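You operate a simulated robot arm through the tools that you are given. There is no shell and no other tool.

You are at the controls of a simulated two-armed robot. One attempt, no reset.

JOB
Swap sensor and hose between the low tanks and pump 300 ml.
Fine: blue hose onto the steel post first; sensor to the teal tank, hose to the clear one; pump into the jug, then jug onto the long drip tray; spill nothing. Set down upright: teal-handled jug.
Where things are to end (x, y in the base frame): teal-handled jug within 6 cm of [59, 48].

Only the result counts: the job must be done as asked and must still hold three seconds after the hand-in. Knocking over, shifting, dropping, spilling or breaking anything else fails it.

ROBOT AND FRAMES
Two 7-joint arms with fingered hands on one trunk that stands fixed in place. Base frame: the origin is at the foot of the trunk, x ahead of it, y to its left, z up. Readings come in cm, rad, newtons and seconds.
The left shoulder is at [7, 15.7, 146.4], the right one opposite. With the tool pointing down near the work surface each hand reaches from about 10 to 52 cm from the base axis, measured 20 degrees to its own side. Payload 5 kg a hand.
The tool frame of a hand sits at the grasp point between the pads (the TCP): z along the fingers, y along the line on which they close. The tips reach 3.1 cm beyond it. The gripper opens to 15.6 cm. The gripper's body begins 8.8 cm behind the TCP. The gripper is a hand of 4 fingers: y runs from the thumb to the fingers, the wrist lies at [0, 0, -24.9] in the tool frame, and closing takes about 1.5 s.
Orientation is told as [roll, pitch, yaw] about the base's x, y, z axes, in that order, counted from this pose: with the fingers straight down and closing along the base's y, the tool's x points along the base's -x, its y along +y and its z along -z.

CONTROLS
- The arms move only by the tool apply_moves. It takes "left_steps", "right_steps" or both (then of equal length, played together; a hand with none holds still); each is a list of rows, each an object (a shift or turn left out is 0, a gripper value left out holds the last) with "translation": the shift along the base's x, y, z in mm, a list of three; "rotation": the turn, a rotation vector about the base's x, y, z in rad, a list of three. In form: [{"translation": [dx, dy, dz], "rotation": [rx, ry, rz]}, ...]. A call has 1 to 20 rows; each row shifts and turns the commanded pose from where the row before left it. "left_fingers" and "right_fingers" are, for a hand that has rows, the finger opening in mm, from 0 to 156, set as the call begins (left out, the last holds). A row lasts 0.2 s, in which the tool goes at most 5 cm and 0.15 rad; a call with a longer step from one row to the next is refused whole, and so is a gripper value outside its range. A pose out of reach is approached as far as the arm can. The call stops where the force on the tool passes 40 N (or 10 N more than at its start, if that is more) or the arm is blocked; 0.2 s more then pass. The fingers move at their own pace (about 10.8 cm/s each) and stop on an object; they squeeze with about 24 N. The grip force told is the motor's: it shows also when the fingers shut on nothing. Time passes only in rows, and 0.2 s behind the last, so rows that do not move let the fingers close. It gives the time, the measured TCP pose, the force on the tool (base axes), the opening and the grip force at its end, in the units of the frame above (readings bear some noise), with the torque about the TCP (base axes, N m) and any sound that the robot's microphone picked up.
- Cameras (640 x 400 px; columns grow to the right, rows downward): "scene" is now at [13.45, 0.37, 168.74]; the picture's right is [0.04, -1.00, 0.00], its down [-0.64, -0.02, -0.77] and it looks along [0.77, 0.03, -0.64] (base axes); focal length 328 px, centre (320, 200). "left" rides on the left gripper at [-7.2, 0.2, -11.1] in its tool frame; the picture's right is [-0.02, -1.00, 0.00], its down [0.84, -0.02, -0.54] and it looks along [0.54, -0.01, 0.84] (tool axes); focal length 234 px, centre (320, 200). "right" rides on the right gripper at [7.2, 0.2, -11.1] in its tool frame; the picture's right is [-0.02, 1.00, 0.00], its down [-0.84, -0.02, -0.54] and it looks along [-0.54, -0.01, 0.84] (tool axes); focal length 234 px, centre (320, 200). There is no depth. A picture from a camera that has moved, and an enlarged one, comes with that camera's place and axes in the base frame and with its lens.
- capture(camera): a new picture of that camera. The clock stands still meanwhile.
- move_column(by): slides the trunk up (or, below 0, down) by that many cm; the arms and the scene camera ride with it, the base frame stays. It gives what a move gives, with no picture.
- set_fingers(finger1, finger2, finger3, thumb_bend, hand): sets how far each is bent, from 0 (flat) to 1 (curled in); at 0.3 the hand is open as for a grip, at 0.7 the pads meet at the TCP. One left out holds its place. A second passes; each finger stops where it meets its share of the squeeze, and holds until it gets a number again. A gripper value or a shape takes the hand back. It gives what a move gives, with no picture; readings hold the bend of each and the force on the fingers (four entries, about 0 where the hand has none), thumb and palm.
- preshape(shape, hand): the hand has 4 fingers and takes this shape, open, in about a second: jaw (thumb against the fingers, like two jaws); tri (thumb and two fingers); tip (a fingertip pinch); poke (one finger out to press); point (the index stretched); flat (the hand flat); cup (the hand cupped); fist (a fist). The gripper value then closes the fingers along that shape, each until it touches; the sizes above hold for jaw. It gives what a move gives, with no picture.
- pan_tilt(pan, tilt): turns the head with the scene camera to pan (to the left, within 1.501 rad either way) and tilt (down, from -0.506 to 1.204), counted from straight ahead of the robot. It gives what a move gives.
- enlarge(camera, box): a new picture of the part [left, top, right, bottom] of that camera's present view, enlarged. The clock stands still meanwhile.
- sign_off(): hands the job in; it is judged then, once.

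Nothing tells you positions but the pictures and the camera data. Unless the task says otherwise, let go and move clear before handing in.

The tools are called after "Request:" as name(argument=value, ...) on one line, values as JSON. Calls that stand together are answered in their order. apply_moves: Moves the arms, as the interface text tells. Its arguments: {"type":"object","properties":{"left_steps":{"type":"array","items":{"type":"object","properties":{"translation":{"type":"array","items":{"type":"number"}},"rotation":{"type":"array","items":{"type":"number"}}}}},"left_fingers":{"type":"number"},"right_steps":{"type":"array","items":{"type":"object","properties":{"translation":{"type":"array","items":{"type":"number"}},"rotation":{"type":"array","items":{"type":"number"}}}}},"right_fingers":{"type":"number"}},"required":[]} The other tools are called the same way: move_column (by) slides the trunk up or down; preshape (shape, hand) gives the hand a shape; set_fingers (finger1, finger2, finger3, thumb_bend, hand) moves the fingers one by one; pan_tilt (pan, tilt) turns the head that bears the scene camera; capture (camera) takes a picture; enlarge (camera, box) takes an enlarged picture of a part of a camera's view; sign_off () hands the job in.

At the start:

```text
time: 0.0
left_eef_pos: [47.47, 24.65, 144.07]
left_tool_rot: [0.001, 0.0, 0.001]
left_ft_force: [0.2, 0.6, -0.4]
left_torque: [0.0, 0.02, 0.02]
left_width: 15.61
left_grip_force: 0.0
left_shape: jaw
left_bend: [0.3, 0.3, 0.3, 0.3]
left_finger forces: [0.0, 0.0, 0.1, 0.0, 0.0, 0.1]
right_eef_pos: [43.55, -12.13, 149.54]
right_tool_rot: [0.001, 0.002, -0.002]
right_ft_force: [0.2, -0.1, 0.4]
right_torque: [0.01, 0.01, 0.0]
right_width: 15.59
right_grip_force: 0.1
right_shape: jaw
right_bend: [0.3, 0.3, 0.3, 0.3]
right_finger forces: [0.0, 0.0, 0.0, 0.0, 0.0, 0.0]
trunk travel left (down, up): [-85.0, 9.0]
head pan, tilt: [0.038, 0.695]
```

scene: 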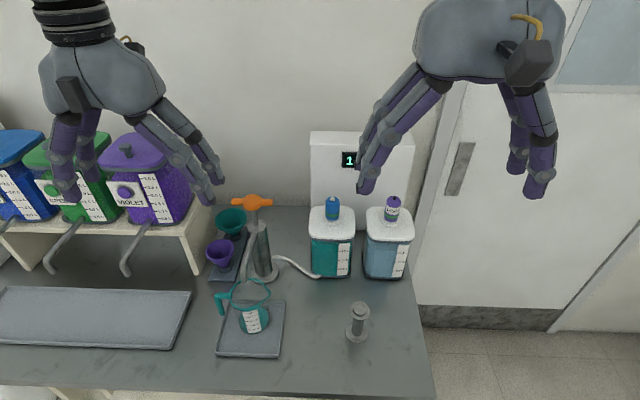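
right: 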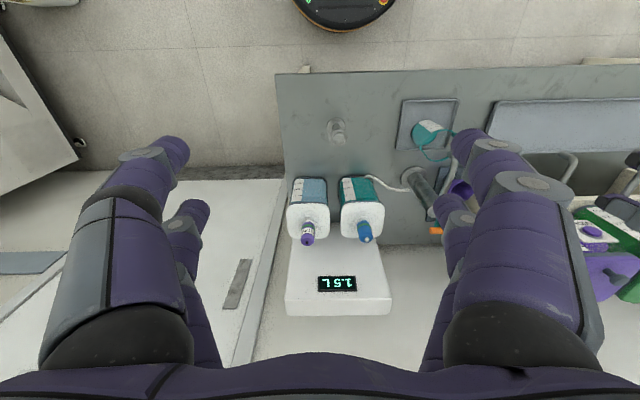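
left: 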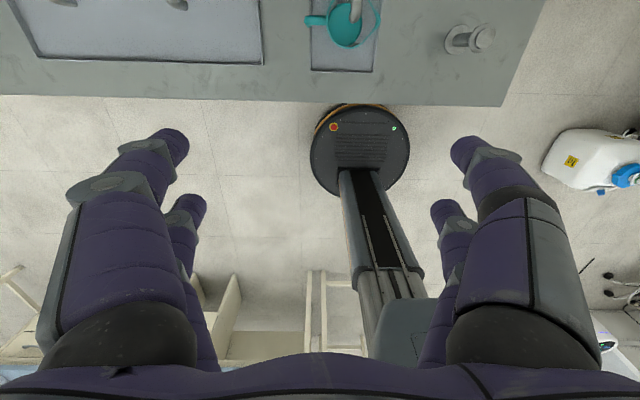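

I see a bench with a violet/green/blue dispenser rack on the left, a hand pump with an orange handle, a jug on a small drip tray, a steel post, and two low tanks (teal and clear/blue) with connectors on their lids. I'll look closer before moving anything.

Request:
enlarge(camera="scene", box=[200, 170, 440, 320])

Request:
enlarge(camera="scene", box=[290, 120, 430, 290])

Request:
enlarge(camera="scene", box=[200, 190, 300, 370])

Request:
enlarge(camera="right", box=[260, 80, 480, 330])

```text
2.67 times, centred on (320, 245) of scene
camera zoom: at [13.45, 0.37, 168.74], right [0.04, -1.0, 0.0], down [-0.64, -0.02, -0.77], along [0.77, 0.03, -0.64], focal length 873 px, centre (320, 80)
```

zoom: 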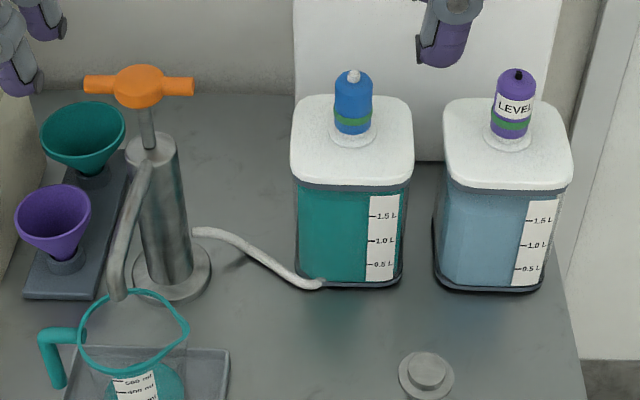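

```text
2.35 times, centred on (360, 205) of scene
camera zoom: at [13.45, 0.37, 168.74], right [0.04, -1.0, 0.0], down [-0.64, -0.02, -0.77], along [0.77, 0.03, -0.64], focal length 771 px, centre (226, 188)
```

zoom: 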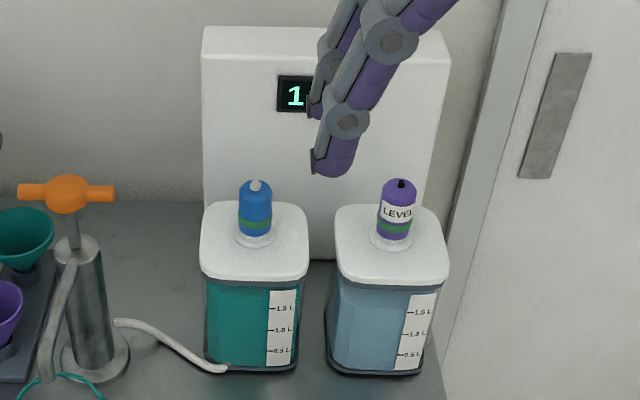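

```text
2.22 times, centred on (250, 280) of scene
camera zoom: at [13.45, 0.37, 168.74], right [0.04, -1.0, 0.0], down [-0.64, -0.02, -0.77], along [0.77, 0.03, -0.64], focal length 728 px, centre (476, 22)
```

zoom: 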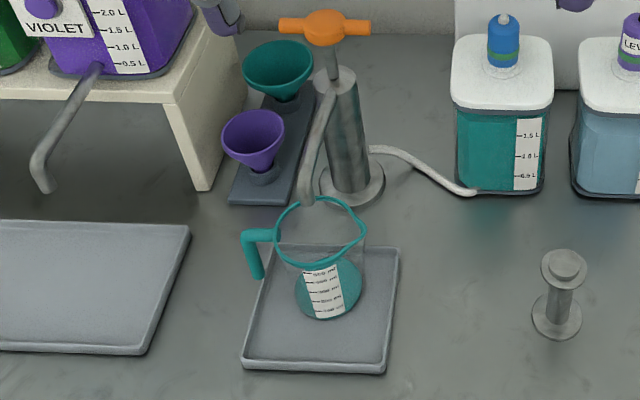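

```text
1.60 times, centred on (370, 205) of right
camera zoom: at [36.35, -12.06, 160.7], right [0.03, 1.0, 0.0], down [0.84, -0.02, 0.54], along [0.54, -0.01, -0.84], focal length 375 px, centre (240, 192)
```

zoom: 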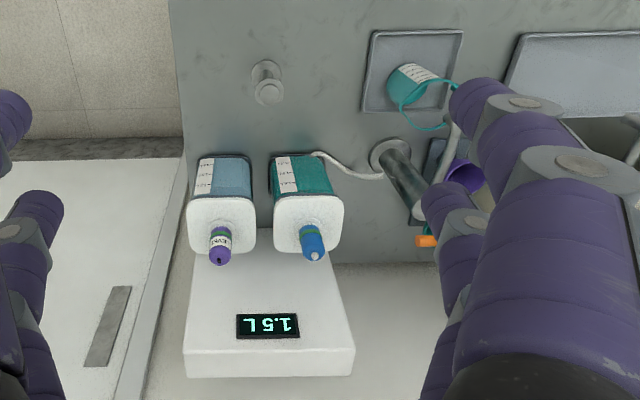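

The bench top is near z≈89. The blue hose plug is at about (79, -0.4), its top at z≈114.5, and the LEVEL sensor is at about (79, -16). The post stands at (56, -7), the pump at (74, 19) and the jug at (56, 19). First I'll turn both hands to point forward while they are still high up.

Request:
apply_moves(right_steps=[{"translation": [10, 0, 0], "rotation": [0, -0.14, 0]}, {"translation": [10, 0, 0], "rotation": [0, -0.14, 0]}, {"translation": [10, 0, 0], "rotation": [0, -0.14, 0]}, {"translation": [10, 0, 0], "rotation": [0, -0.14, 0]}, {"translation": [10, 0, 0], "rotation": [0, -0.14, 0]}, {"translation": [10, 0, 0], "rotation": [0, -0.14, 0]}, {"translation": [10, 0, 0], "rotation": [0, -0.14, 0]}, {"translation": [10, 0, 0], "rotation": [0, -0.14, 0]}, {"translation": [10, 0, 0], "rotation": [0, -0.14, 0]}, {"translation": [10, 0, 0], "rotation": [0, -0.14, 0]}], left_steps=[{"translation": [0, 0, 10], "rotation": [0, -0.14, 0]}, {"translation": [0, 0, 10], "rotation": [0, -0.14, 0]}, {"translation": [0, 0, 10], "rotation": [0, -0.14, 0]}, {"translation": [0, 0, 10], "rotation": [0, -0.14, 0]}, {"translation": [0, 0, 10], "rotation": [0, -0.14, 0]}, {"translation": [0, 0, 10], "rotation": [0, -0.14, 0]}, {"translation": [0, 0, 10], "rotation": [0, -0.14, 0]}, {"translation": [0, 0, 10], "rotation": [0, -0.14, 0]}, {"translation": [0, 0, 10], "rotation": [0, -0.14, 0]}, {"translation": [0, 0, 10], "rotation": [0, -0.14, 0]}])

```text
time: 2.2
left_eef_pos: [51.16, 24.77, 158.46]
left_tool_rot: [-0.316, -1.389, 0.25]
left_ft_force: [1.3, 4.0, -0.7]
left_torque: [-0.05, -0.07, -0.23]
left_width: 15.61
left_grip_force: 0.0
left_shape: jaw
left_bend: [0.3, 0.3, 0.3, 0.3]
left_finger forces: [0.0, 0.1, 0.1, 0.0, 0.1, 0.1]
left hand out of reach, approached as far as the arm can: row 8, 9, 10
right_eef_pos: [55.35, -10.97, 150.55]
right_tool_rot: [0.008, -1.397, -0.009]
right_ft_force: [0.5, 0.7, -0.7]
right_torque: [0.01, -0.05, -0.03]
right_width: 15.61
right_grip_force: 0.1
right_shape: jaw
right_bend: [0.3, 0.3, 0.3, 0.3]
right_finger forces: [0.1, 0.0, 0.0, 0.0, 0.0, 0.0]
right hand out of reach, approached as far as the arm can: row 9, 10
trunk travel left (down, up): [-85.0, 9.0]
head pan, tilt: [0.038, 0.695]
```

The hands are nearly horizontal and hit their inner reach limit, which is fine here. I'll lower the trunk part way and look again.

Request:
move_column(by=-25)

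Request:
capture(camera="scene")

Request:
capture(camera="right")

Request:
capture(camera="left")

```text
time: 4.8
left_eef_pos: [50.49, 26.89, 133.8]
left_tool_rot: [-0.004, -1.4, 0.004]
left_ft_force: [0.6, -0.5, -0.4]
left_torque: [-0.02, -0.03, -0.02]
left_width: 15.58
left_grip_force: 0.1
left_shape: jaw
left_bend: [0.3, 0.3, 0.3, 0.3]
left_finger forces: [0.0, 0.0, 0.0, 0.0, 0.0, 0.0]
right_eef_pos: [54.97, -10.96, 125.63]
right_tool_rot: [0.007, -1.397, -0.007]
right_ft_force: [0.6, -0.6, -0.6]
right_torque: [0.02, -0.01, 0.03]
right_width: 15.61
right_grip_force: 0.1
right_shape: jaw
right_bend: [0.3, 0.3, 0.3, 0.3]
right_finger forces: [0.1, 0.0, 0.0, 0.1, 0.1, 0.0]
trunk travel left (down, up): [-60.0, 34.0]
head pan, tilt: [0.038, 0.695]
```

```text
taken
camera scene: at [13.42, 0.35, 143.75], right [0.04, -1.0, 0.0], down [-0.64, -0.02, -0.77], along [0.77, 0.03, -0.64], focal length 328 px, centre (320, 200)
```

scene: 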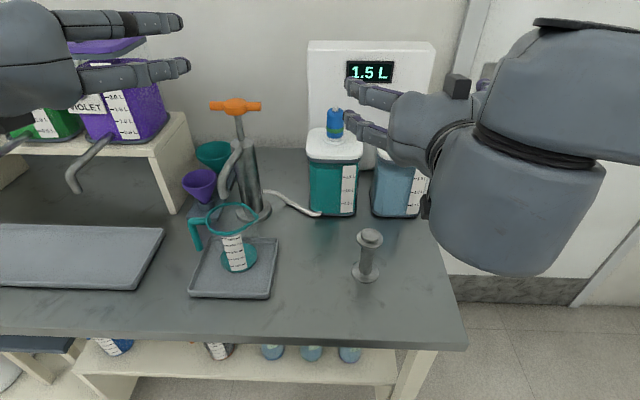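

```text
taken
camera right: at [42.72, -10.86, 120.49], right [0.0, 1.0, 0.02], down [-0.39, -0.02, 0.92], along [0.92, -0.01, 0.39], focal length 234 px, centre (320, 200)
```

right: 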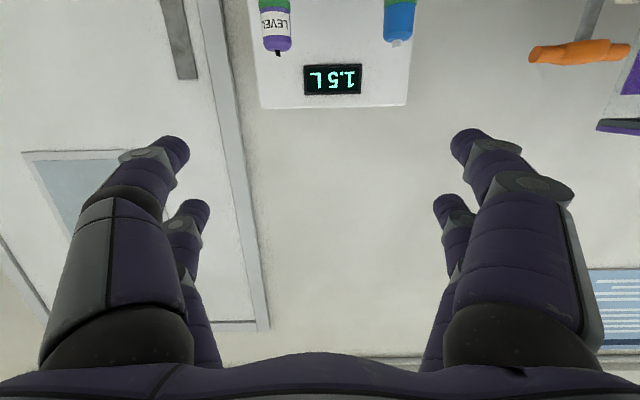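

```text
taken
camera left: at [40.85, 27.08, 142.75], right [0.0, -1.0, 0.02], down [-0.68, -0.02, -0.73], along [0.73, -0.01, -0.68], focal length 234 px, centre (320, 200)
```

left: 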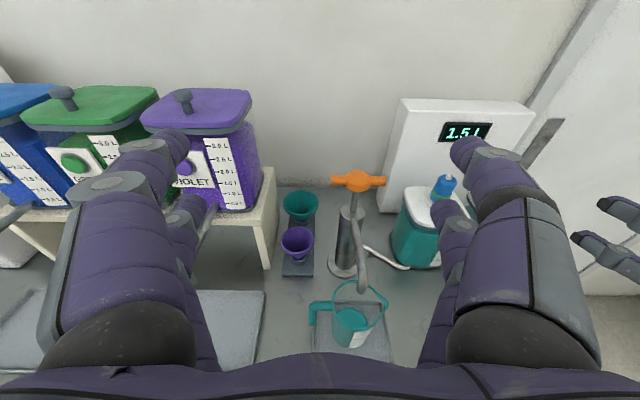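

Both hands now point forward above the bench. I'll enlarge the tanks, pump, jug and post from these new viewpoints.

Request:
enlarge(camera="scene", box=[170, 90, 330, 310])

Request:
enlarge(camera="scene", box=[290, 90, 450, 290])

Request:
enlarge(camera="left", box=[270, 160, 460, 360])

Request:
enlarge(camera="scene", box=[0, 90, 240, 300])

```text
1.82 times, centred on (250, 200) of scene
camera zoom: at [13.42, 0.35, 143.75], right [0.04, -1.0, 0.0], down [-0.64, -0.02, -0.77], along [0.77, 0.03, -0.64], focal length 596 px, centre (447, 200)
```

zoom: 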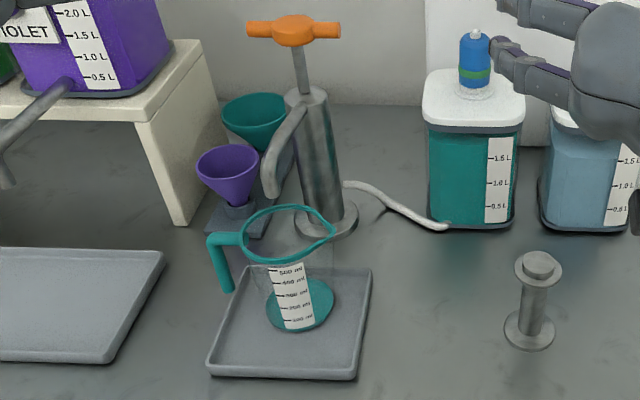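

```text
2.00 times, centred on (370, 190) of scene
camera zoom: at [13.42, 0.35, 143.75], right [0.04, -1.0, 0.0], down [-0.64, -0.02, -0.77], along [0.77, 0.03, -0.64], focal length 655 px, centre (220, 220)
```

zoom: 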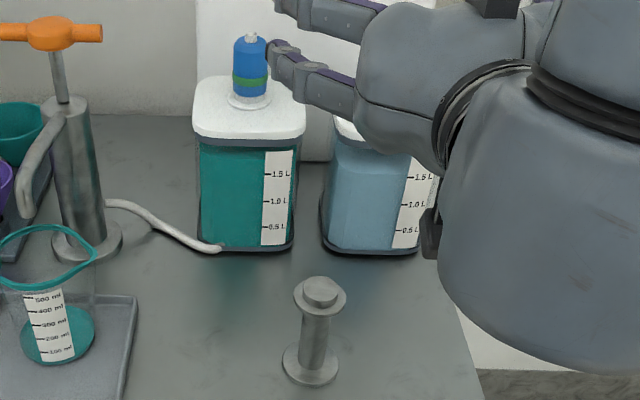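

```text
2.00 times, centred on (365, 260) of left
camera zoom: at [40.85, 27.08, 142.75], right [0.0, -1.0, 0.02], down [-0.68, -0.02, -0.73], along [0.73, -0.01, -0.68], focal length 468 px, centre (230, 80)
```

zoom: 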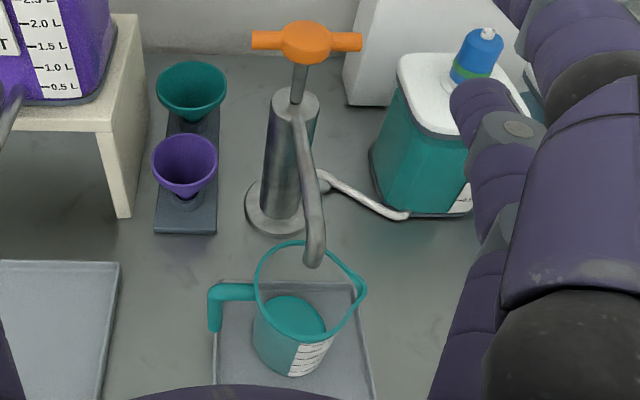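

```text
1.90 times, centred on (120, 195) of scene
camera zoom: at [13.42, 0.35, 143.75], right [0.04, -1.0, 0.0], down [-0.64, -0.02, -0.77], along [0.77, 0.03, -0.64], focal length 624 px, centre (701, 210)
```

zoom: 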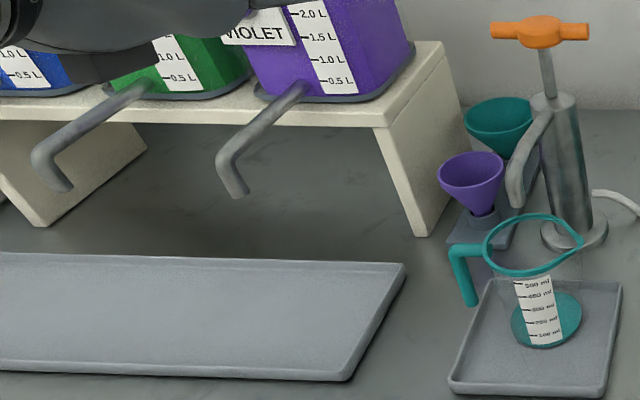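

I'll check the right hand's finger layout so I know how much height the fingers take up around a plug.

Request:
enlarge(camera="right", box=[20, 110, 620, 400])

Request:
enlarge(camera="scene", box=[320, 60, 480, 180])

Request:
enlarge(camera="right", box=[230, 0, 430, 110])

```text
1.07 times, centred on (320, 255) of right (not enlarged: the box is as wide or as high as the picture)
camera zoom: at [42.72, -10.86, 120.49], right [0.0, 1.0, 0.02], down [-0.39, -0.02, 0.92], along [0.92, -0.01, 0.39], focal length 250 px, centre (320, 141)
```

zoom: 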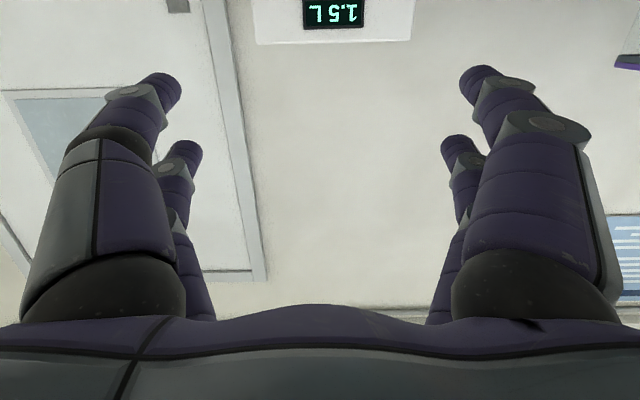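

```text
3.33 times, centred on (400, 120) of scene
camera zoom: at [13.42, 0.35, 143.75], right [0.04, -1.0, 0.0], down [-0.64, -0.02, -0.77], along [0.77, 0.03, -0.64], focal length 1092 px, centre (53, 467)
```

zoom: 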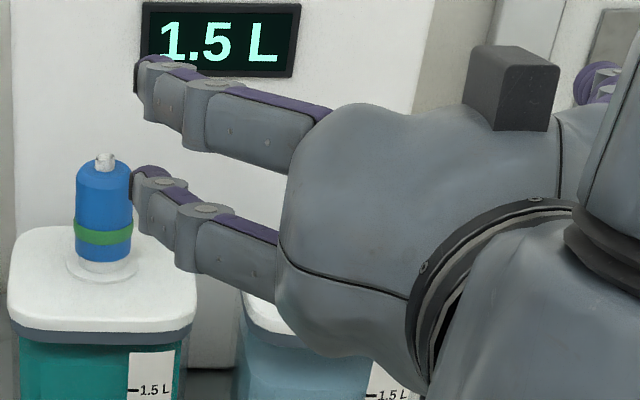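

```text
3.20 times, centred on (330, 55) of right
camera zoom: at [42.72, -10.86, 120.49], right [0.0, 1.0, 0.02], down [-0.39, -0.02, 0.92], along [0.92, -0.01, 0.39], focal length 749 px, centre (288, 664)
```

zoom: 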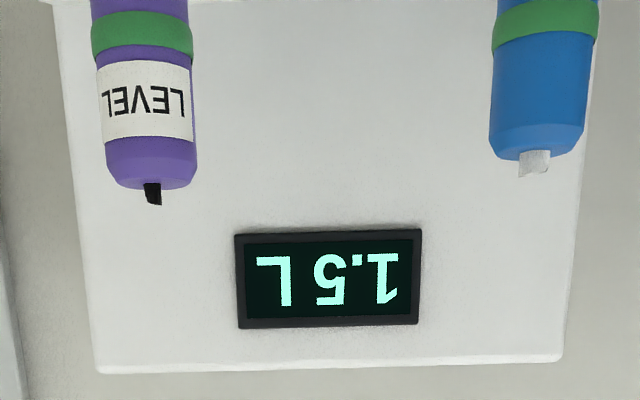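

Each jaw is two fingers stacked about 5 cm apart, and the plugs stand about 6 cm proud of their collars. I'll test the right arm's forward reach high above the sensor before committing to a grasp angle.

Request:
apply_moves(right_steps=[{"translation": [30, 0, 0]}, {"translation": [40, 0, 0]}, {"translation": [40, 0, 0]}, {"translation": [40, 0, 0]}, {"translation": [40, 0, 0]}, {"translation": [30, 0, 0]}, {"translation": [20, 0, 0]}, {"translation": [0, 0, 0]}])

Request:
capture(camera="scene")

Request:
capture(camera="right")

```text
time: 6.6
left_eef_pos: [50.57, 26.84, 133.84]
left_tool_rot: [-0.004, -1.4, 0.005]
left_ft_force: [-0.6, 1.1, -0.4]
left_torque: [0.01, 0.03, 0.02]
left_width: 15.62
left_grip_force: 0.0
left_shape: jaw
left_bend: [0.3, 0.3, 0.3, 0.3]
left_finger forces: [0.1, 0.0, 0.1, 0.0, 0.0, 0.0]
right_eef_pos: [79.14, -11.14, 125.53]
right_tool_rot: [0.002, -1.399, -0.004]
right_ft_force: [-0.5, 0.2, -0.2]
right_torque: [0.0, -0.01, 0.01]
right_width: 15.59
right_grip_force: 0.0
right_shape: jaw
right_bend: [0.3, 0.3, 0.3, 0.3]
right_finger forces: [0.0, 0.1, 0.0, 0.1, 0.0, 0.0]
trunk travel left (down, up): [-60.0, 34.0]
head pan, tilt: [0.038, 0.695]
```

```text
taken
camera scene: at [13.39, 0.35, 143.75], right [0.04, -1.0, 0.0], down [-0.64, -0.02, -0.77], along [0.77, 0.03, -0.64], focal length 328 px, centre (320, 200)
```

scene: 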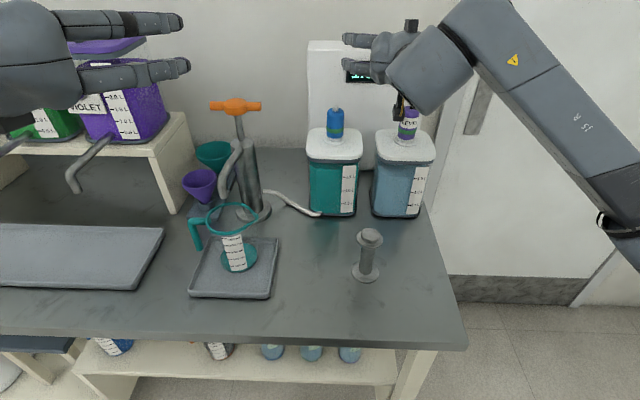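

```text
taken
camera right: at [66.78, -10.94, 120.44], right [0.0, 1.0, 0.02], down [-0.39, -0.02, 0.92], along [0.92, -0.01, 0.39], focal length 234 px, centre (320, 200)
```

right: 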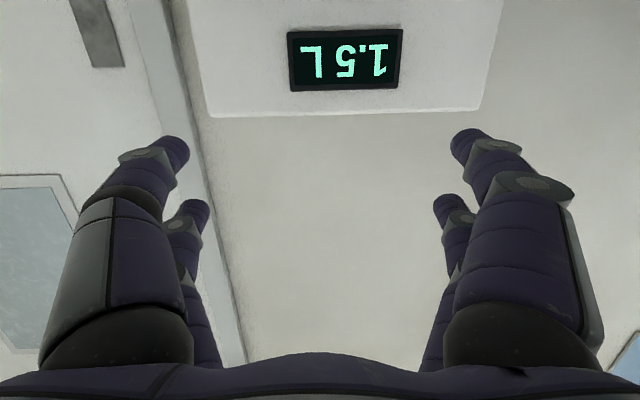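

Forward reach at the sensor is fine. Next I'll test reach over the blue plug with a bit more downward tilt, still well above everything.

Request:
apply_moves(right_steps=[{"translation": [0, 20, 0], "rotation": [0, 0.08, 0]}, {"translation": [0, 20, 0], "rotation": [0, 0.08, 0]}, {"translation": [0, 20, 0]}, {"translation": [0, 20, 0]}, {"translation": [0, 20, 0]}, {"translation": [0, 5, 0]}, {"translation": [0, 0, 0]}])

Request:
capture(camera="scene")

Request:
capture(camera="left")

```text
time: 8.2
left_eef_pos: [50.51, 26.91, 133.79]
left_tool_rot: [-0.006, -1.399, 0.003]
left_ft_force: [-0.1, -0.2, 0.2]
left_torque: [-0.03, 0.03, 0.0]
left_width: 15.62
left_grip_force: 0.0
left_shape: jaw
left_bend: [0.3, 0.3, 0.3, 0.3]
left_finger forces: [0.0, 0.0, 0.0, 0.0, 0.0, 0.0]
right_eef_pos: [78.88, -0.41, 125.68]
right_tool_rot: [0.001, -1.24, -0.002]
right_ft_force: [-0.2, 0.4, 0.7]
right_torque: [0.05, 0.0, -0.01]
right_width: 15.58
right_grip_force: 0.0
right_shape: jaw
right_bend: [0.3, 0.3, 0.3, 0.3]
right_finger forces: [0.0, 0.1, 0.0, 0.0, 0.0, 0.0]
trunk travel left (down, up): [-60.0, 34.0]
head pan, tilt: [0.038, 0.695]
```

```text
taken
camera scene: at [13.44, 0.37, 143.74], right [0.04, -1.0, 0.0], down [-0.64, -0.02, -0.77], along [0.77, 0.03, -0.64], focal length 328 px, centre (320, 200)
```

scene: 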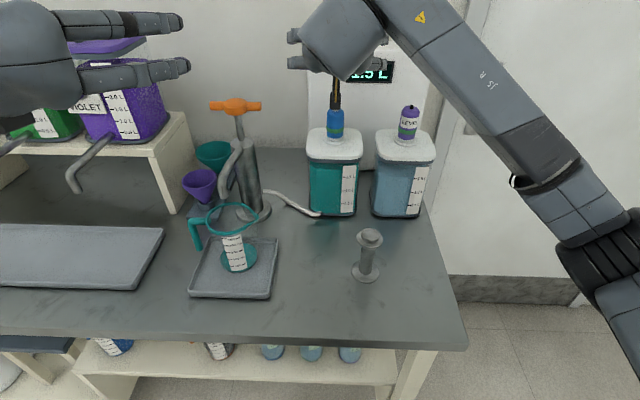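

```text
taken
camera left: at [40.87, 27.11, 142.73], right [0.0, -1.0, 0.02], down [-0.68, -0.02, -0.73], along [0.73, -0.01, -0.68], focal length 234 px, centre (320, 200)
```

left: 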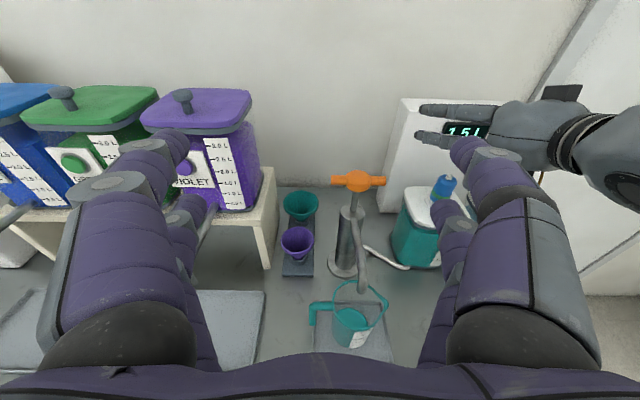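

Reach over the blue plug is good. I'll check what the other finger shapes look like, because the two stacked fingers may be too tall for these short plugs.

Request:
preshape(hand="right", shape="tip")

Request:
capture(camera="right")

Request:
enlarge(camera="scene", box=[260, 0, 420, 110])

Request:
preshape(hand="right", shape="tri")

Request:
capture(camera="right")

Request:
enlarge(camera="scene", box=[260, 0, 420, 110])

```text
time: 9.1
left_eef_pos: [50.61, 26.85, 133.8]
left_tool_rot: [-0.006, -1.397, 0.002]
left_ft_force: [-1.2, 0.6, -0.3]
left_torque: [-0.03, 0.03, 0.0]
left_width: 15.6
left_grip_force: 0.0
left_shape: jaw
left_bend: [0.3, 0.3, 0.3, 0.3]
left_finger forces: [0.0, 0.1, 0.1, 0.1, 0.0, 0.0]
right_eef_pos: [78.94, -0.5, 125.74]
right_tool_rot: [0.003, -1.24, -0.004]
right_ft_force: [-0.7, 0.0, -0.5]
right_torque: [-0.03, 0.02, -0.01]
right_width: 15.61
right_grip_force: 0.0
right_shape: tip
right_bend: [0.3, 0.3, 0.3, 0.3]
right_finger forces: [0.1, 0.0, 0.0, 0.1, 0.0, 0.1]
trunk travel left (down, up): [-60.0, 34.0]
head pan, tilt: [0.038, 0.695]
```

```text
taken
camera right: at [66.04, -0.3, 122.43], right [0.01, 1.0, 0.02], down [-0.24, -0.02, 0.97], along [0.97, -0.01, 0.24], focal length 234 px, centre (320, 200)
```

right: 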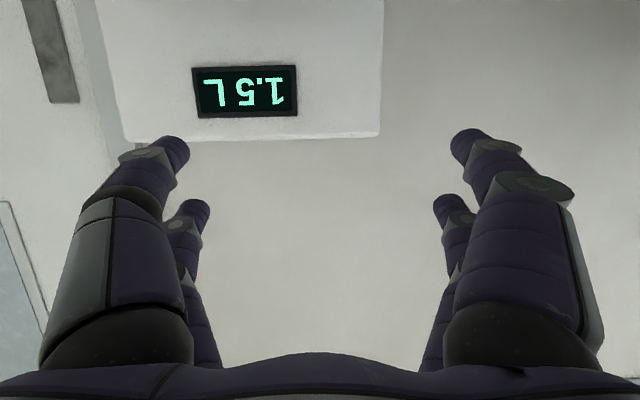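

```text
3.64 times, centred on (340, 55) of scene
camera zoom: at [13.45, 0.37, 143.74], right [0.04, -1.0, 0.0], down [-0.64, -0.02, -0.77], along [0.77, 0.03, -0.64], focal length 1191 px, centre (247, 727)
```

zoom: 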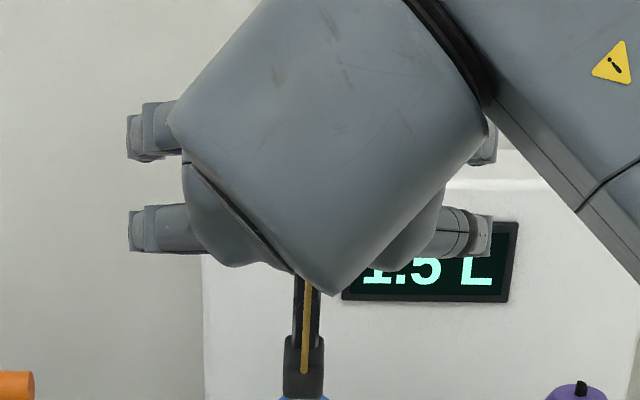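

```text
time: 10.0
left_eef_pos: [50.51, 26.8, 133.85]
left_tool_rot: [-0.005, -1.397, 0.003]
left_ft_force: [-0.2, 0.7, -0.3]
left_torque: [-0.01, -0.03, 0.04]
left_width: 15.61
left_grip_force: 0.1
left_shape: jaw
left_bend: [0.3, 0.3, 0.3, 0.3]
left_finger forces: [0.0, 0.0, 0.0, 0.0, 0.0, 0.0]
right_eef_pos: [78.91, -0.54, 125.61]
right_tool_rot: [0.003, -1.238, -0.002]
right_ft_force: [-0.3, 0.0, -0.5]
right_torque: [0.04, -0.02, 0.04]
right_width: 15.57
right_grip_force: 0.1
right_shape: tri
right_bend: [0.3, 0.3, 0.3, 0.3]
right_finger forces: [0.0, 0.1, 0.0, 0.1, 0.0, 0.1]
trunk travel left (down, up): [-60.0, 34.0]
head pan, tilt: [0.038, 0.695]
```

```text
taken
camera right: at [66.04, -0.3, 122.44], right [0.01, 1.0, 0.02], down [-0.24, -0.02, 0.97], along [0.97, -0.01, 0.24], focal length 234 px, centre (320, 200)
```

right: 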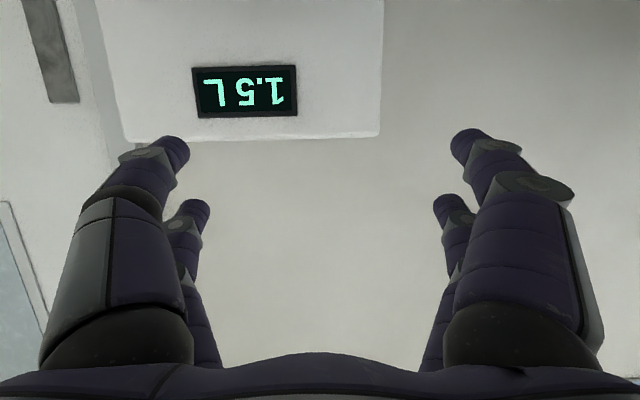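

```text
3.64 times, centred on (340, 55) of scene
camera zoom: at [13.44, 0.37, 143.74], right [0.04, -1.0, 0.0], down [-0.64, -0.02, -0.77], along [0.77, 0.03, -0.64], focal length 1191 px, centre (247, 727)
```

zoom: 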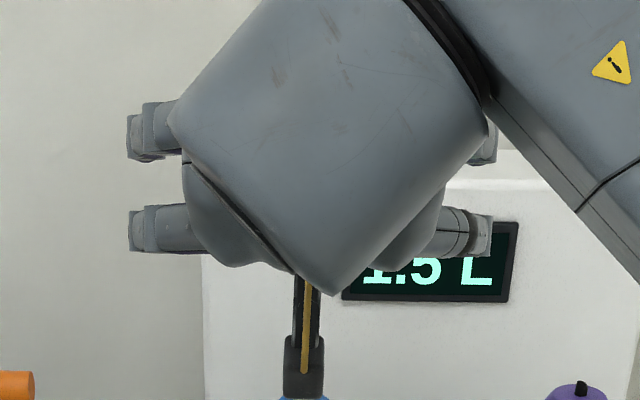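

The open shapes all look alike, and the right camera hangs below the hand. I'll try rolling the right hand half a turn about its pointing axis so its camera looks down on the plugs and the underside is clear.

Request:
apply_moves(right_steps=[{"rotation": [0.14, 0, -0.048]}, {"rotation": [0.14, 0, -0.048]}, {"rotation": [0.14, 0, -0.048]}, {"rotation": [0.14, 0, -0.048]}, {"rotation": [0.14, 0, -0.048]}, {"rotation": [0.14, 0, -0.048]}, {"rotation": [0.14, 0, -0.048]}, {"rotation": [0.14, 0, -0.048]}, {"rotation": [0.14, 0, -0.048]}, {"rotation": [0.14, 0, -0.048]}])

```text
time: 12.2
left_eef_pos: [50.61, 26.71, 133.8]
left_tool_rot: [0.006, -1.398, -0.008]
left_ft_force: [-0.2, 0.4, -0.4]
left_torque: [-0.02, 0.02, 0.06]
left_width: 15.6
left_grip_force: 0.0
left_shape: jaw
left_bend: [0.3, 0.3, 0.3, 0.3]
left_finger forces: [0.0, 0.0, 0.0, 0.1, 0.0, 0.1]
right_eef_pos: [82.66, -20.32, 131.18]
right_tool_rot: [1.242, -0.098, -1.431]
right_ft_force: [0.2, -0.1, -0.2]
right_torque: [0.01, -0.01, 0.06]
right_width: 15.59
right_grip_force: 0.2
right_shape: tri
right_bend: [0.3, 0.3, 0.3, 0.3]
right_finger forces: [0.0, 0.0, 0.0, 0.0, 0.1, 0.0]
right hand out of reach, approached as far as the arm can: row 5, 6, 7, 8, 9, 10
trunk travel left (down, up): [-60.0, 34.0]
head pan, tilt: [0.038, 0.695]
```

That roll direction runs out of reach, so I'll undo it.

Request:
apply_moves(right_steps=[{"rotation": [-0.14, 0, 0.048]}, {"rotation": [-0.14, 0, 0.048]}, {"rotation": [-0.14, 0, 0.048]}, {"rotation": [-0.14, 0, 0.048]}, {"rotation": [-0.14, 0, 0.048]}, {"rotation": [-0.14, 0, 0.048]}, {"rotation": [-0.14, 0, 0.048]}, {"rotation": [-0.14, 0, 0.048]}, {"rotation": [-0.14, 0, 0.048]}, {"rotation": [-0.14, 0, 0.048]}])

Request:
capture(camera="scene")

```text
time: 14.4
left_eef_pos: [50.48, 26.76, 133.85]
left_tool_rot: [-0.003, -1.399, 0.004]
left_ft_force: [-0.4, 0.0, -0.3]
left_torque: [0.04, -0.01, 0.01]
left_width: 15.58
left_grip_force: 0.1
left_shape: jaw
left_bend: [0.3, 0.3, 0.3, 0.3]
left_finger forces: [0.0, 0.0, 0.0, 0.0, 0.0, 0.0]
right_eef_pos: [82.55, -20.29, 131.32]
right_tool_rot: [-0.103, -1.138, 0.123]
right_ft_force: [0.1, 0.6, -0.6]
right_torque: [-0.01, 0.02, 0.03]
right_width: 15.57
right_grip_force: 0.0
right_shape: tri
right_bend: [0.3, 0.3, 0.3, 0.3]
right_finger forces: [0.0, 0.1, 0.0, 0.1, 0.1, 0.0]
trunk travel left (down, up): [-60.0, 34.0]
head pan, tilt: [0.038, 0.695]
```

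```text
taken
camera scene: at [13.43, 0.35, 143.74], right [0.04, -1.0, 0.0], down [-0.64, -0.02, -0.77], along [0.77, 0.03, -0.64], focal length 328 px, centre (320, 200)
```

scene: 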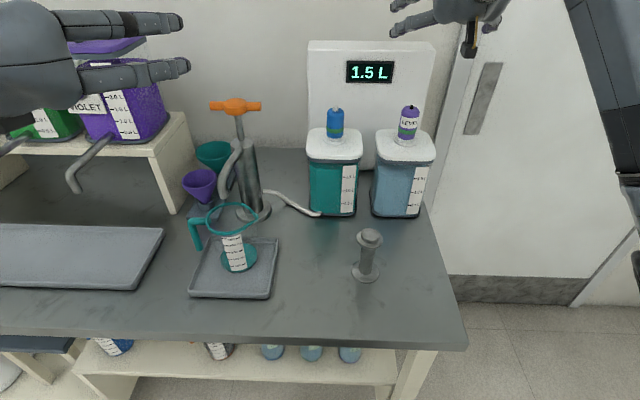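

The roll only swung the hand aside; nothing was touched. Here in free air I'll close the tip and tri shapes to see which fingers actually move.

Request:
apply_moves(right_steps=[{"translation": [-20, 0, 0]}, {"translation": [-20, 0, 0]}, {"translation": [0, 0, 0]}, {"translation": [0, 0, 0]}, {"translation": [0, 0, 0]}, {"translation": [0, 0, 0]}], right_fingers=40)

Request:
capture(camera="right")

Request:
preshape(hand="right", shape="tip")

Request:
apply_moves(right_steps=[{"translation": [0, 0, 0]}, {"translation": [0, 0, 0]}, {"translation": [0, 0, 0]}, {"translation": [0, 0, 0]}, {"translation": [0, 0, 0]}, {"translation": [0, 0, 0]}], right_fingers=40)

Request:
capture(camera="right")

Request:
preshape(hand="right", shape="jaw")

Request:
apply_moves(right_steps=[{"translation": [0, 0, 0]}, {"translation": [0, 0, 0]}, {"translation": [0, 0, 0]}, {"translation": [0, 0, 0]}, {"translation": [0, 0, 0]}, {"translation": [0, 0, 0]}], right_fingers=40)

Request:
capture(camera="right")

```text
time: 15.8
left_eef_pos: [50.52, 26.77, 133.83]
left_tool_rot: [-0.005, -1.397, 0.005]
left_ft_force: [0.0, 1.0, 0.4]
left_torque: [0.01, 0.02, 0.01]
left_width: 15.62
left_grip_force: 0.0
left_shape: jaw
left_bend: [0.3, 0.3, 0.3, 0.3]
left_finger forces: [0.1, 0.1, 0.0, 0.0, 0.0, 0.0]
right_eef_pos: [78.46, -20.07, 131.33]
right_tool_rot: [-0.098, -1.139, 0.121]
right_ft_force: [0.0, 1.1, -0.8]
right_torque: [0.02, 0.01, -0.02]
right_width: 4.04
right_grip_force: 0.0
right_shape: tri
right_bend: [0.73, 0.73, 0.73, 0.7]
right_finger forces: [0.1, 0.0, 0.0, 0.1, 0.0, 0.1]
trunk travel left (down, up): [-60.0, 34.0]
head pan, tilt: [0.038, 0.695]
```

```text
taken
camera right: at [65.38, -20.44, 129.44], right [-0.02, 1.0, -0.02], down [-0.14, 0.02, 0.99], along [0.99, 0.02, 0.14], focal length 234 px, centre (320, 200)
```

right: 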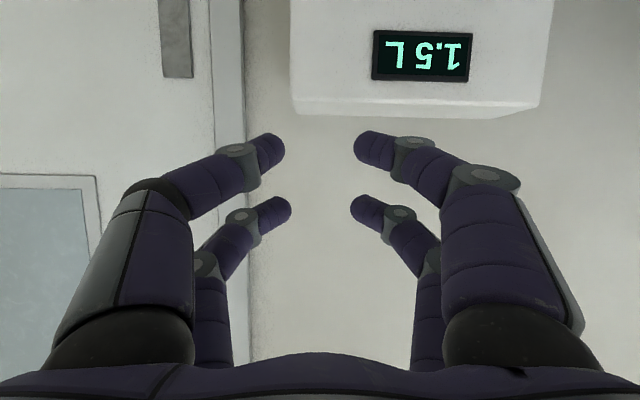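

```text
time: 16.7
left_eef_pos: [50.71, 26.91, 133.76]
left_tool_rot: [-0.006, -1.397, 0.004]
left_ft_force: [0.4, 0.3, -0.1]
left_torque: [0.0, 0.02, 0.02]
left_width: 15.62
left_grip_force: 0.1
left_shape: jaw
left_bend: [0.3, 0.3, 0.3, 0.3]
left_finger forces: [0.1, 0.1, 0.0, 0.0, 0.0, 0.0]
right_eef_pos: [78.49, -20.04, 131.47]
right_tool_rot: [-0.097, -1.136, 0.119]
right_ft_force: [0.9, 0.7, -0.1]
right_torque: [-0.04, -0.04, 0.03]
right_width: 15.6
right_grip_force: 0.0
right_shape: tip
right_bend: [0.3, 0.3, 0.3, 0.3]
right_finger forces: [0.1, 0.1, 0.0, 0.0, 0.0, 0.1]
trunk travel left (down, up): [-60.0, 34.0]
head pan, tilt: [0.038, 0.695]
```

```text
time: 18.1
left_eef_pos: [50.7, 26.92, 133.83]
left_tool_rot: [-0.007, -1.398, 0.002]
left_ft_force: [0.4, -0.3, 0.9]
left_torque: [0.02, 0.0, -0.01]
left_width: 15.6
left_grip_force: 0.0
left_shape: jaw
left_bend: [0.3, 0.3, 0.3, 0.3]
left_finger forces: [0.1, 0.1, 0.0, 0.0, 0.0, 0.0]
right_eef_pos: [78.4, -20.16, 131.38]
right_tool_rot: [-0.097, -1.138, 0.12]
right_ft_force: [-1.4, 0.7, -0.1]
right_torque: [-0.02, 0.01, 0.02]
right_width: 4.02
right_grip_force: 0.1
right_shape: tip
right_bend: [0.73, 0.73, 0.73, 0.7]
right_finger forces: [0.0, 0.0, 0.0, 0.1, 0.0, 0.1]
trunk travel left (down, up): [-60.0, 34.0]
head pan, tilt: [0.038, 0.695]
```

```text
taken
camera right: at [65.36, -20.44, 129.45], right [-0.02, 1.0, -0.02], down [-0.14, 0.02, 0.99], along [0.99, 0.02, 0.14], focal length 234 px, centre (320, 200)
```

right: 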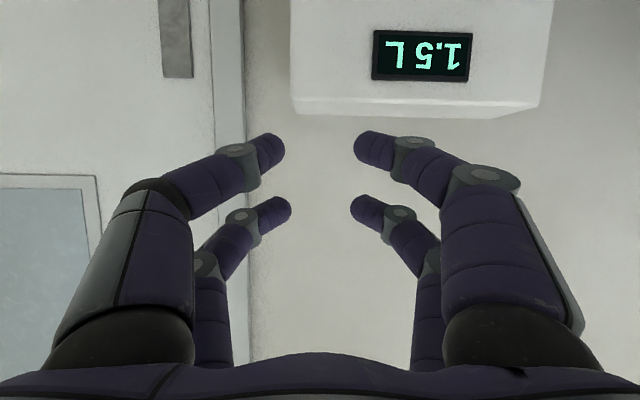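

```text
time: 19.0
left_eef_pos: [50.53, 26.81, 133.77]
left_tool_rot: [-0.007, -1.398, 0.004]
left_ft_force: [0.4, -0.5, -0.8]
left_torque: [0.03, -0.01, 0.0]
left_width: 15.62
left_grip_force: 0.2
left_shape: jaw
left_bend: [0.3, 0.3, 0.3, 0.3]
left_finger forces: [0.0, 0.0, 0.1, 0.1, 0.1, 0.0]
right_eef_pos: [78.42, -20.22, 131.32]
right_tool_rot: [-0.098, -1.137, 0.121]
right_ft_force: [0.5, -0.3, 0.0]
right_torque: [0.0, -0.03, 0.0]
right_width: 15.59
right_grip_force: 0.0
right_shape: jaw
right_bend: [0.3, 0.3, 0.3, 0.3]
right_finger forces: [0.1, 0.0, 0.1, 0.0, 0.0, 0.0]
trunk travel left (down, up): [-60.0, 34.0]
head pan, tilt: [0.038, 0.695]
```

```text
time: 20.4
left_eef_pos: [50.6, 26.74, 133.91]
left_tool_rot: [-0.006, -1.399, 0.004]
left_ft_force: [0.2, 0.3, 0.0]
left_torque: [0.02, 0.02, 0.02]
left_width: 15.58
left_grip_force: 0.1
left_shape: jaw
left_bend: [0.3, 0.3, 0.3, 0.3]
left_finger forces: [0.0, 0.1, 0.0, 0.0, 0.1, 0.0]
right_eef_pos: [78.5, -20.1, 131.23]
right_tool_rot: [-0.097, -1.137, 0.121]
right_ft_force: [0.2, -0.2, -0.6]
right_torque: [0.0, 0.03, 0.03]
right_width: 4.05
right_grip_force: 0.0
right_shape: jaw
right_bend: [0.73, 0.73, 0.73, 0.7]
right_finger forces: [0.1, 0.1, 0.0, 0.0, 0.0, 0.0]
trunk travel left (down, up): [-60.0, 34.0]
head pan, tilt: [0.038, 0.695]
```

```text
taken
camera right: at [65.36, -20.44, 129.45], right [-0.02, 1.0, -0.02], down [-0.14, 0.02, 0.99], along [0.99, 0.02, 0.14], focal length 234 px, centre (320, 200)
```

right: 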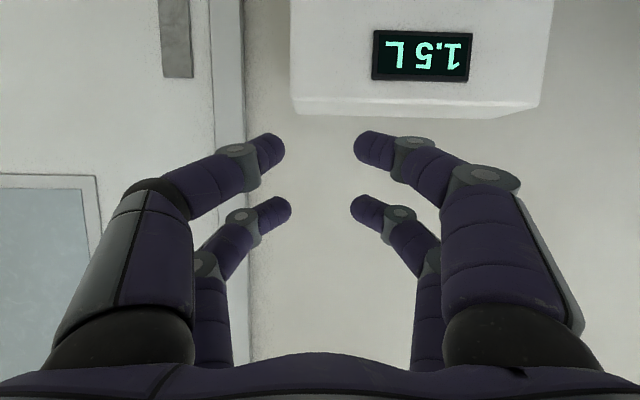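

All shapes move the same fingers, so I'll keep jaw. Next I'll level the right hand to about a 15° tilt, open it to 10 cm and put it above the blue plug for alignment.

Request:
apply_moves(right_steps=[{"translation": [0, 20, 0], "rotation": [0.0205, -0.085, -0.0165]}, {"translation": [0, 40, -10], "rotation": [0.0205, -0.085, -0.0165]}, {"translation": [4, 40, -10]}, {"translation": [4, 40, -10]}, {"translation": [0, 40, 0]}, {"translation": [0, 16, 0]}, {"translation": [0, 0, 0]}], right_fingers=100)

Request:
capture(camera="scene")

Request:
capture(camera="right")

Request:
enlarge(camera="left", box=[380, 80, 640, 250])

```text
time: 22.0
left_eef_pos: [50.55, 26.85, 133.84]
left_tool_rot: [0.0, -1.397, 0.001]
left_ft_force: [-0.7, 0.5, -0.5]
left_torque: [-0.01, -0.01, 0.03]
left_width: 15.61
left_grip_force: 0.0
left_shape: jaw
left_bend: [0.3, 0.3, 0.3, 0.3]
left_finger forces: [0.1, 0.1, 0.0, 0.1, 0.1, 0.1]
right_eef_pos: [79.29, -0.48, 128.4]
right_tool_rot: [-0.009, -1.31, 0.002]
right_ft_force: [-1.0, 0.2, 0.3]
right_torque: [-0.02, -0.02, 0.01]
right_width: 9.94
right_grip_force: 0.2
right_shape: jaw
right_bend: [0.31, 0.31, 0.31, 0.71]
right_finger forces: [0.0, 0.0, 0.1, 0.0, 0.1, 0.0]
trunk travel left (down, up): [-60.0, 34.0]
head pan, tilt: [0.038, 0.695]
```

```text
taken
camera scene: at [13.44, 0.31, 143.74], right [0.04, -1.0, 0.0], down [-0.64, -0.02, -0.77], along [0.77, 0.03, -0.64], focal length 328 px, centre (320, 200)
```

scene: 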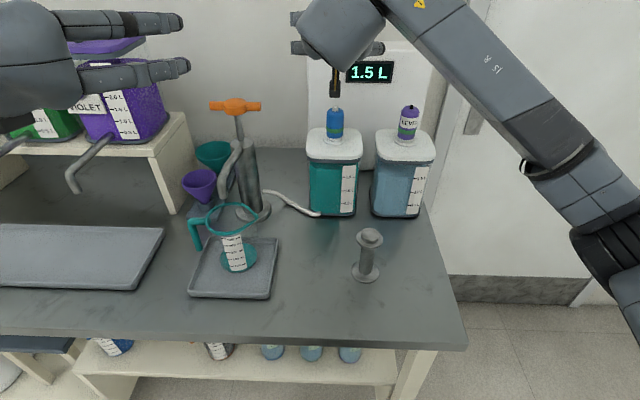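

```text
taken
camera right: at [66.63, -0.23, 124.3], right [0.01, 1.0, 0.02], down [-0.31, -0.02, 0.95], along [0.95, -0.02, 0.31], focal length 234 px, centre (320, 200)
```

right: 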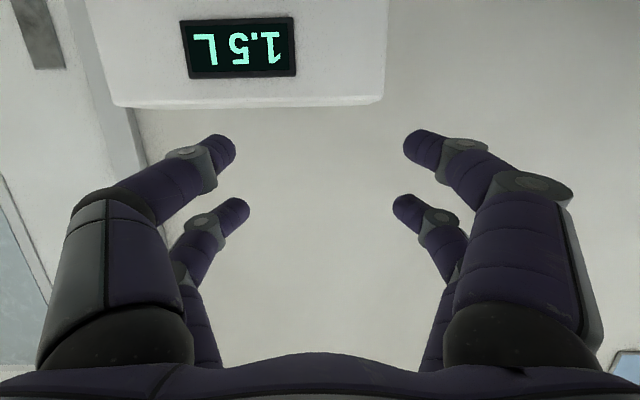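

```text
2.35 times, centred on (510, 165) of left
camera zoom: at [40.87, 27.04, 142.74], right [0.0, -1.0, 0.02], down [-0.68, -0.02, -0.73], along [0.73, -0.01, -0.68], focal length 551 px, centre (-127, 282)
```

zoom: 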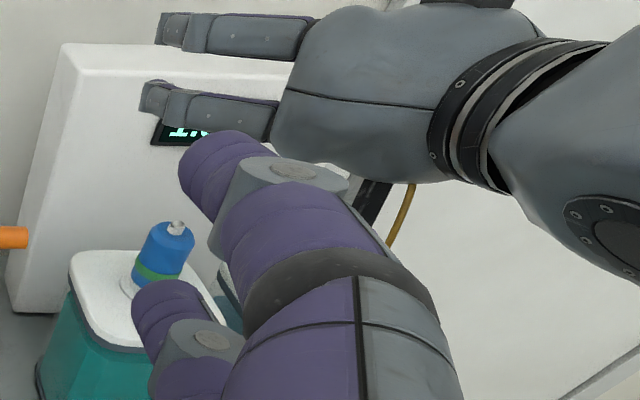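

The hand sits over the blue plug and is well aligned in y. I'll go down to just above the plug top and check with the hand camera.

Request:
apply_moves(right_steps=[{"translation": [0, 0, -30]}, {"translation": [0, 0, -30]}, {"translation": [0, 0, -30]}, {"translation": [0, 0, 0]}])

Request:
capture(camera="right")

Request:
enlarge(camera="scene", box=[260, 40, 420, 160])

Request:
enlarge(camera="left", box=[380, 100, 640, 270])

```text
time: 23.0
left_eef_pos: [50.51, 26.77, 133.92]
left_tool_rot: [-0.003, -1.399, 0.001]
left_ft_force: [-0.4, 1.0, 1.1]
left_torque: [-0.03, -0.02, 0.02]
left_width: 15.61
left_grip_force: 0.1
left_shape: jaw
left_bend: [0.3, 0.3, 0.3, 0.3]
left_finger forces: [0.1, 0.1, 0.0, 0.1, 0.0, 0.0]
right_eef_pos: [79.18, -0.7, 119.27]
right_tool_rot: [-0.01, -1.31, 0.002]
right_ft_force: [-0.5, 0.8, 0.6]
right_torque: [0.0, -0.02, -0.01]
right_width: 9.98
right_grip_force: 0.1
right_shape: jaw
right_bend: [0.31, 0.31, 0.31, 0.71]
right_finger forces: [0.0, 0.1, 0.0, 0.0, 0.0, 0.0]
trunk travel left (down, up): [-60.0, 34.0]
head pan, tilt: [0.038, 0.695]
```

```text
taken
camera right: at [66.54, -0.38, 115.26], right [0.01, 1.0, 0.02], down [-0.31, -0.02, 0.95], along [0.95, -0.02, 0.31], focal length 234 px, centre (320, 200)
```

right: 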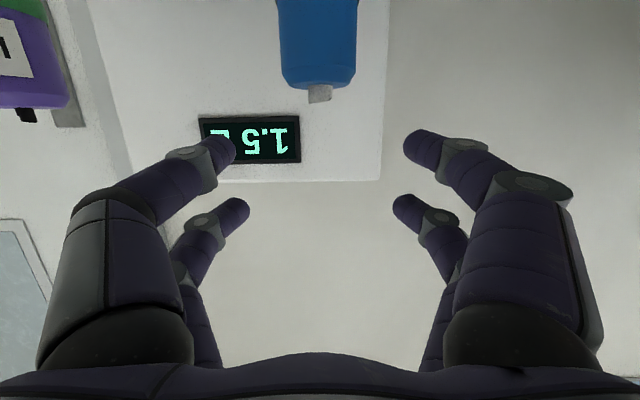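

```text
3.33 times, centred on (340, 100) of scene
camera zoom: at [13.43, 0.35, 143.74], right [0.04, -1.0, 0.0], down [-0.64, -0.02, -0.77], along [0.77, 0.03, -0.64], focal length 1092 px, centre (253, 533)
```

zoom: 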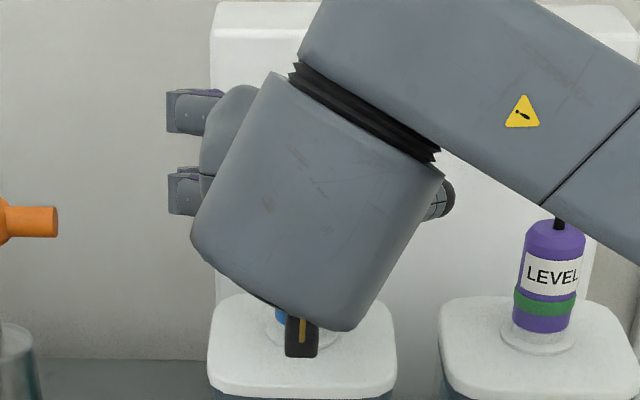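

```text
2.35 times, centred on (510, 185) of left
camera zoom: at [40.86, 27.09, 142.73], right [0.0, -1.0, 0.02], down [-0.68, -0.02, -0.73], along [0.73, -0.01, -0.68], focal length 551 px, centre (-127, 235)
```

zoom: 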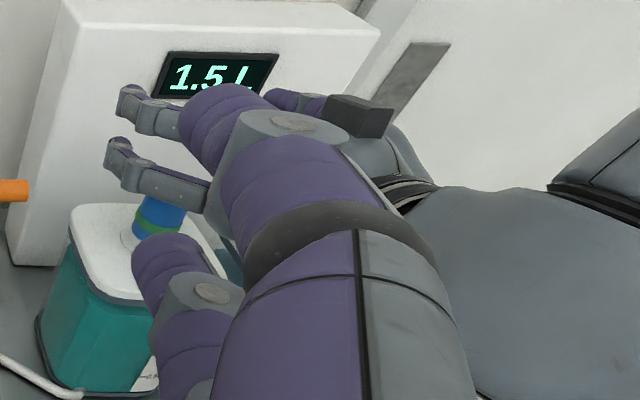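

The plug is centred between the fingers in y, and its centre is near x≈79.7. I'll lower the hand around it, then close.

Request:
apply_moves(right_steps=[{"translation": [2, 0, -20]}, {"translation": [1, 0, -20]}, {"translation": [0, 0, -20]}, {"translation": [0, 0, -10]}, {"translation": [0, 0, -7]}, {"translation": [0, 0, 0]}])

Request:
capture(camera="right")

Request:
enlarge(camera="left", box=[380, 130, 600, 270])

```text
time: 24.4
left_eef_pos: [50.64, 26.83, 133.76]
left_tool_rot: [-0.005, -1.399, 0.003]
left_ft_force: [0.2, -0.1, 0.0]
left_torque: [-0.03, 0.05, 0.0]
left_width: 15.6
left_grip_force: 0.1
left_shape: jaw
left_bend: [0.3, 0.3, 0.3, 0.3]
left_finger forces: [0.0, 0.0, 0.0, 0.1, 0.1, 0.0]
right_eef_pos: [79.5, -0.65, 111.64]
right_tool_rot: [-0.009, -1.309, 0.005]
right_ft_force: [-0.2, -0.2, -0.1]
right_torque: [0.01, -0.02, 0.05]
right_width: 9.97
right_grip_force: 0.0
right_shape: jaw
right_bend: [0.31, 0.31, 0.31, 0.71]
right_finger forces: [0.0, 0.1, 0.1, 0.1, 0.0, 0.0]
trunk travel left (down, up): [-60.0, 34.0]
head pan, tilt: [0.038, 0.695]
```

```text
taken
camera right: at [66.88, -0.36, 107.52], right [0.01, 1.0, 0.02], down [-0.31, -0.02, 0.95], along [0.95, -0.02, 0.31], focal length 234 px, centre (320, 200)
```

right: 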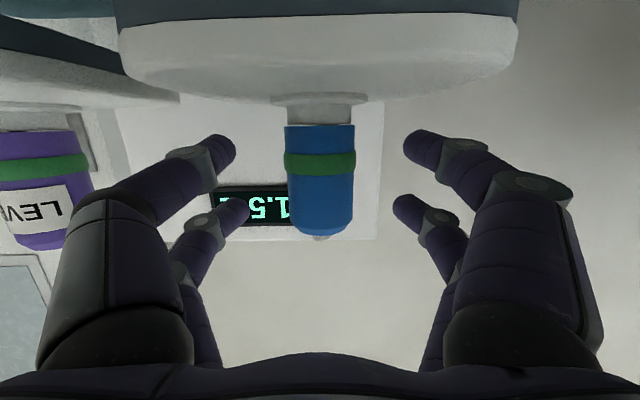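

```text
2.86 times, centred on (490, 200) of left
camera zoom: at [40.87, 27.11, 142.72], right [0.0, -1.0, 0.02], down [-0.68, -0.02, -0.73], along [0.73, -0.01, -0.68], focal length 669 px, centre (-166, 200)
```

zoom: 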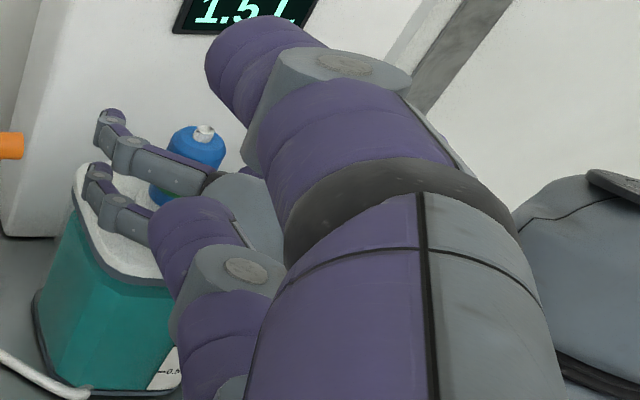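

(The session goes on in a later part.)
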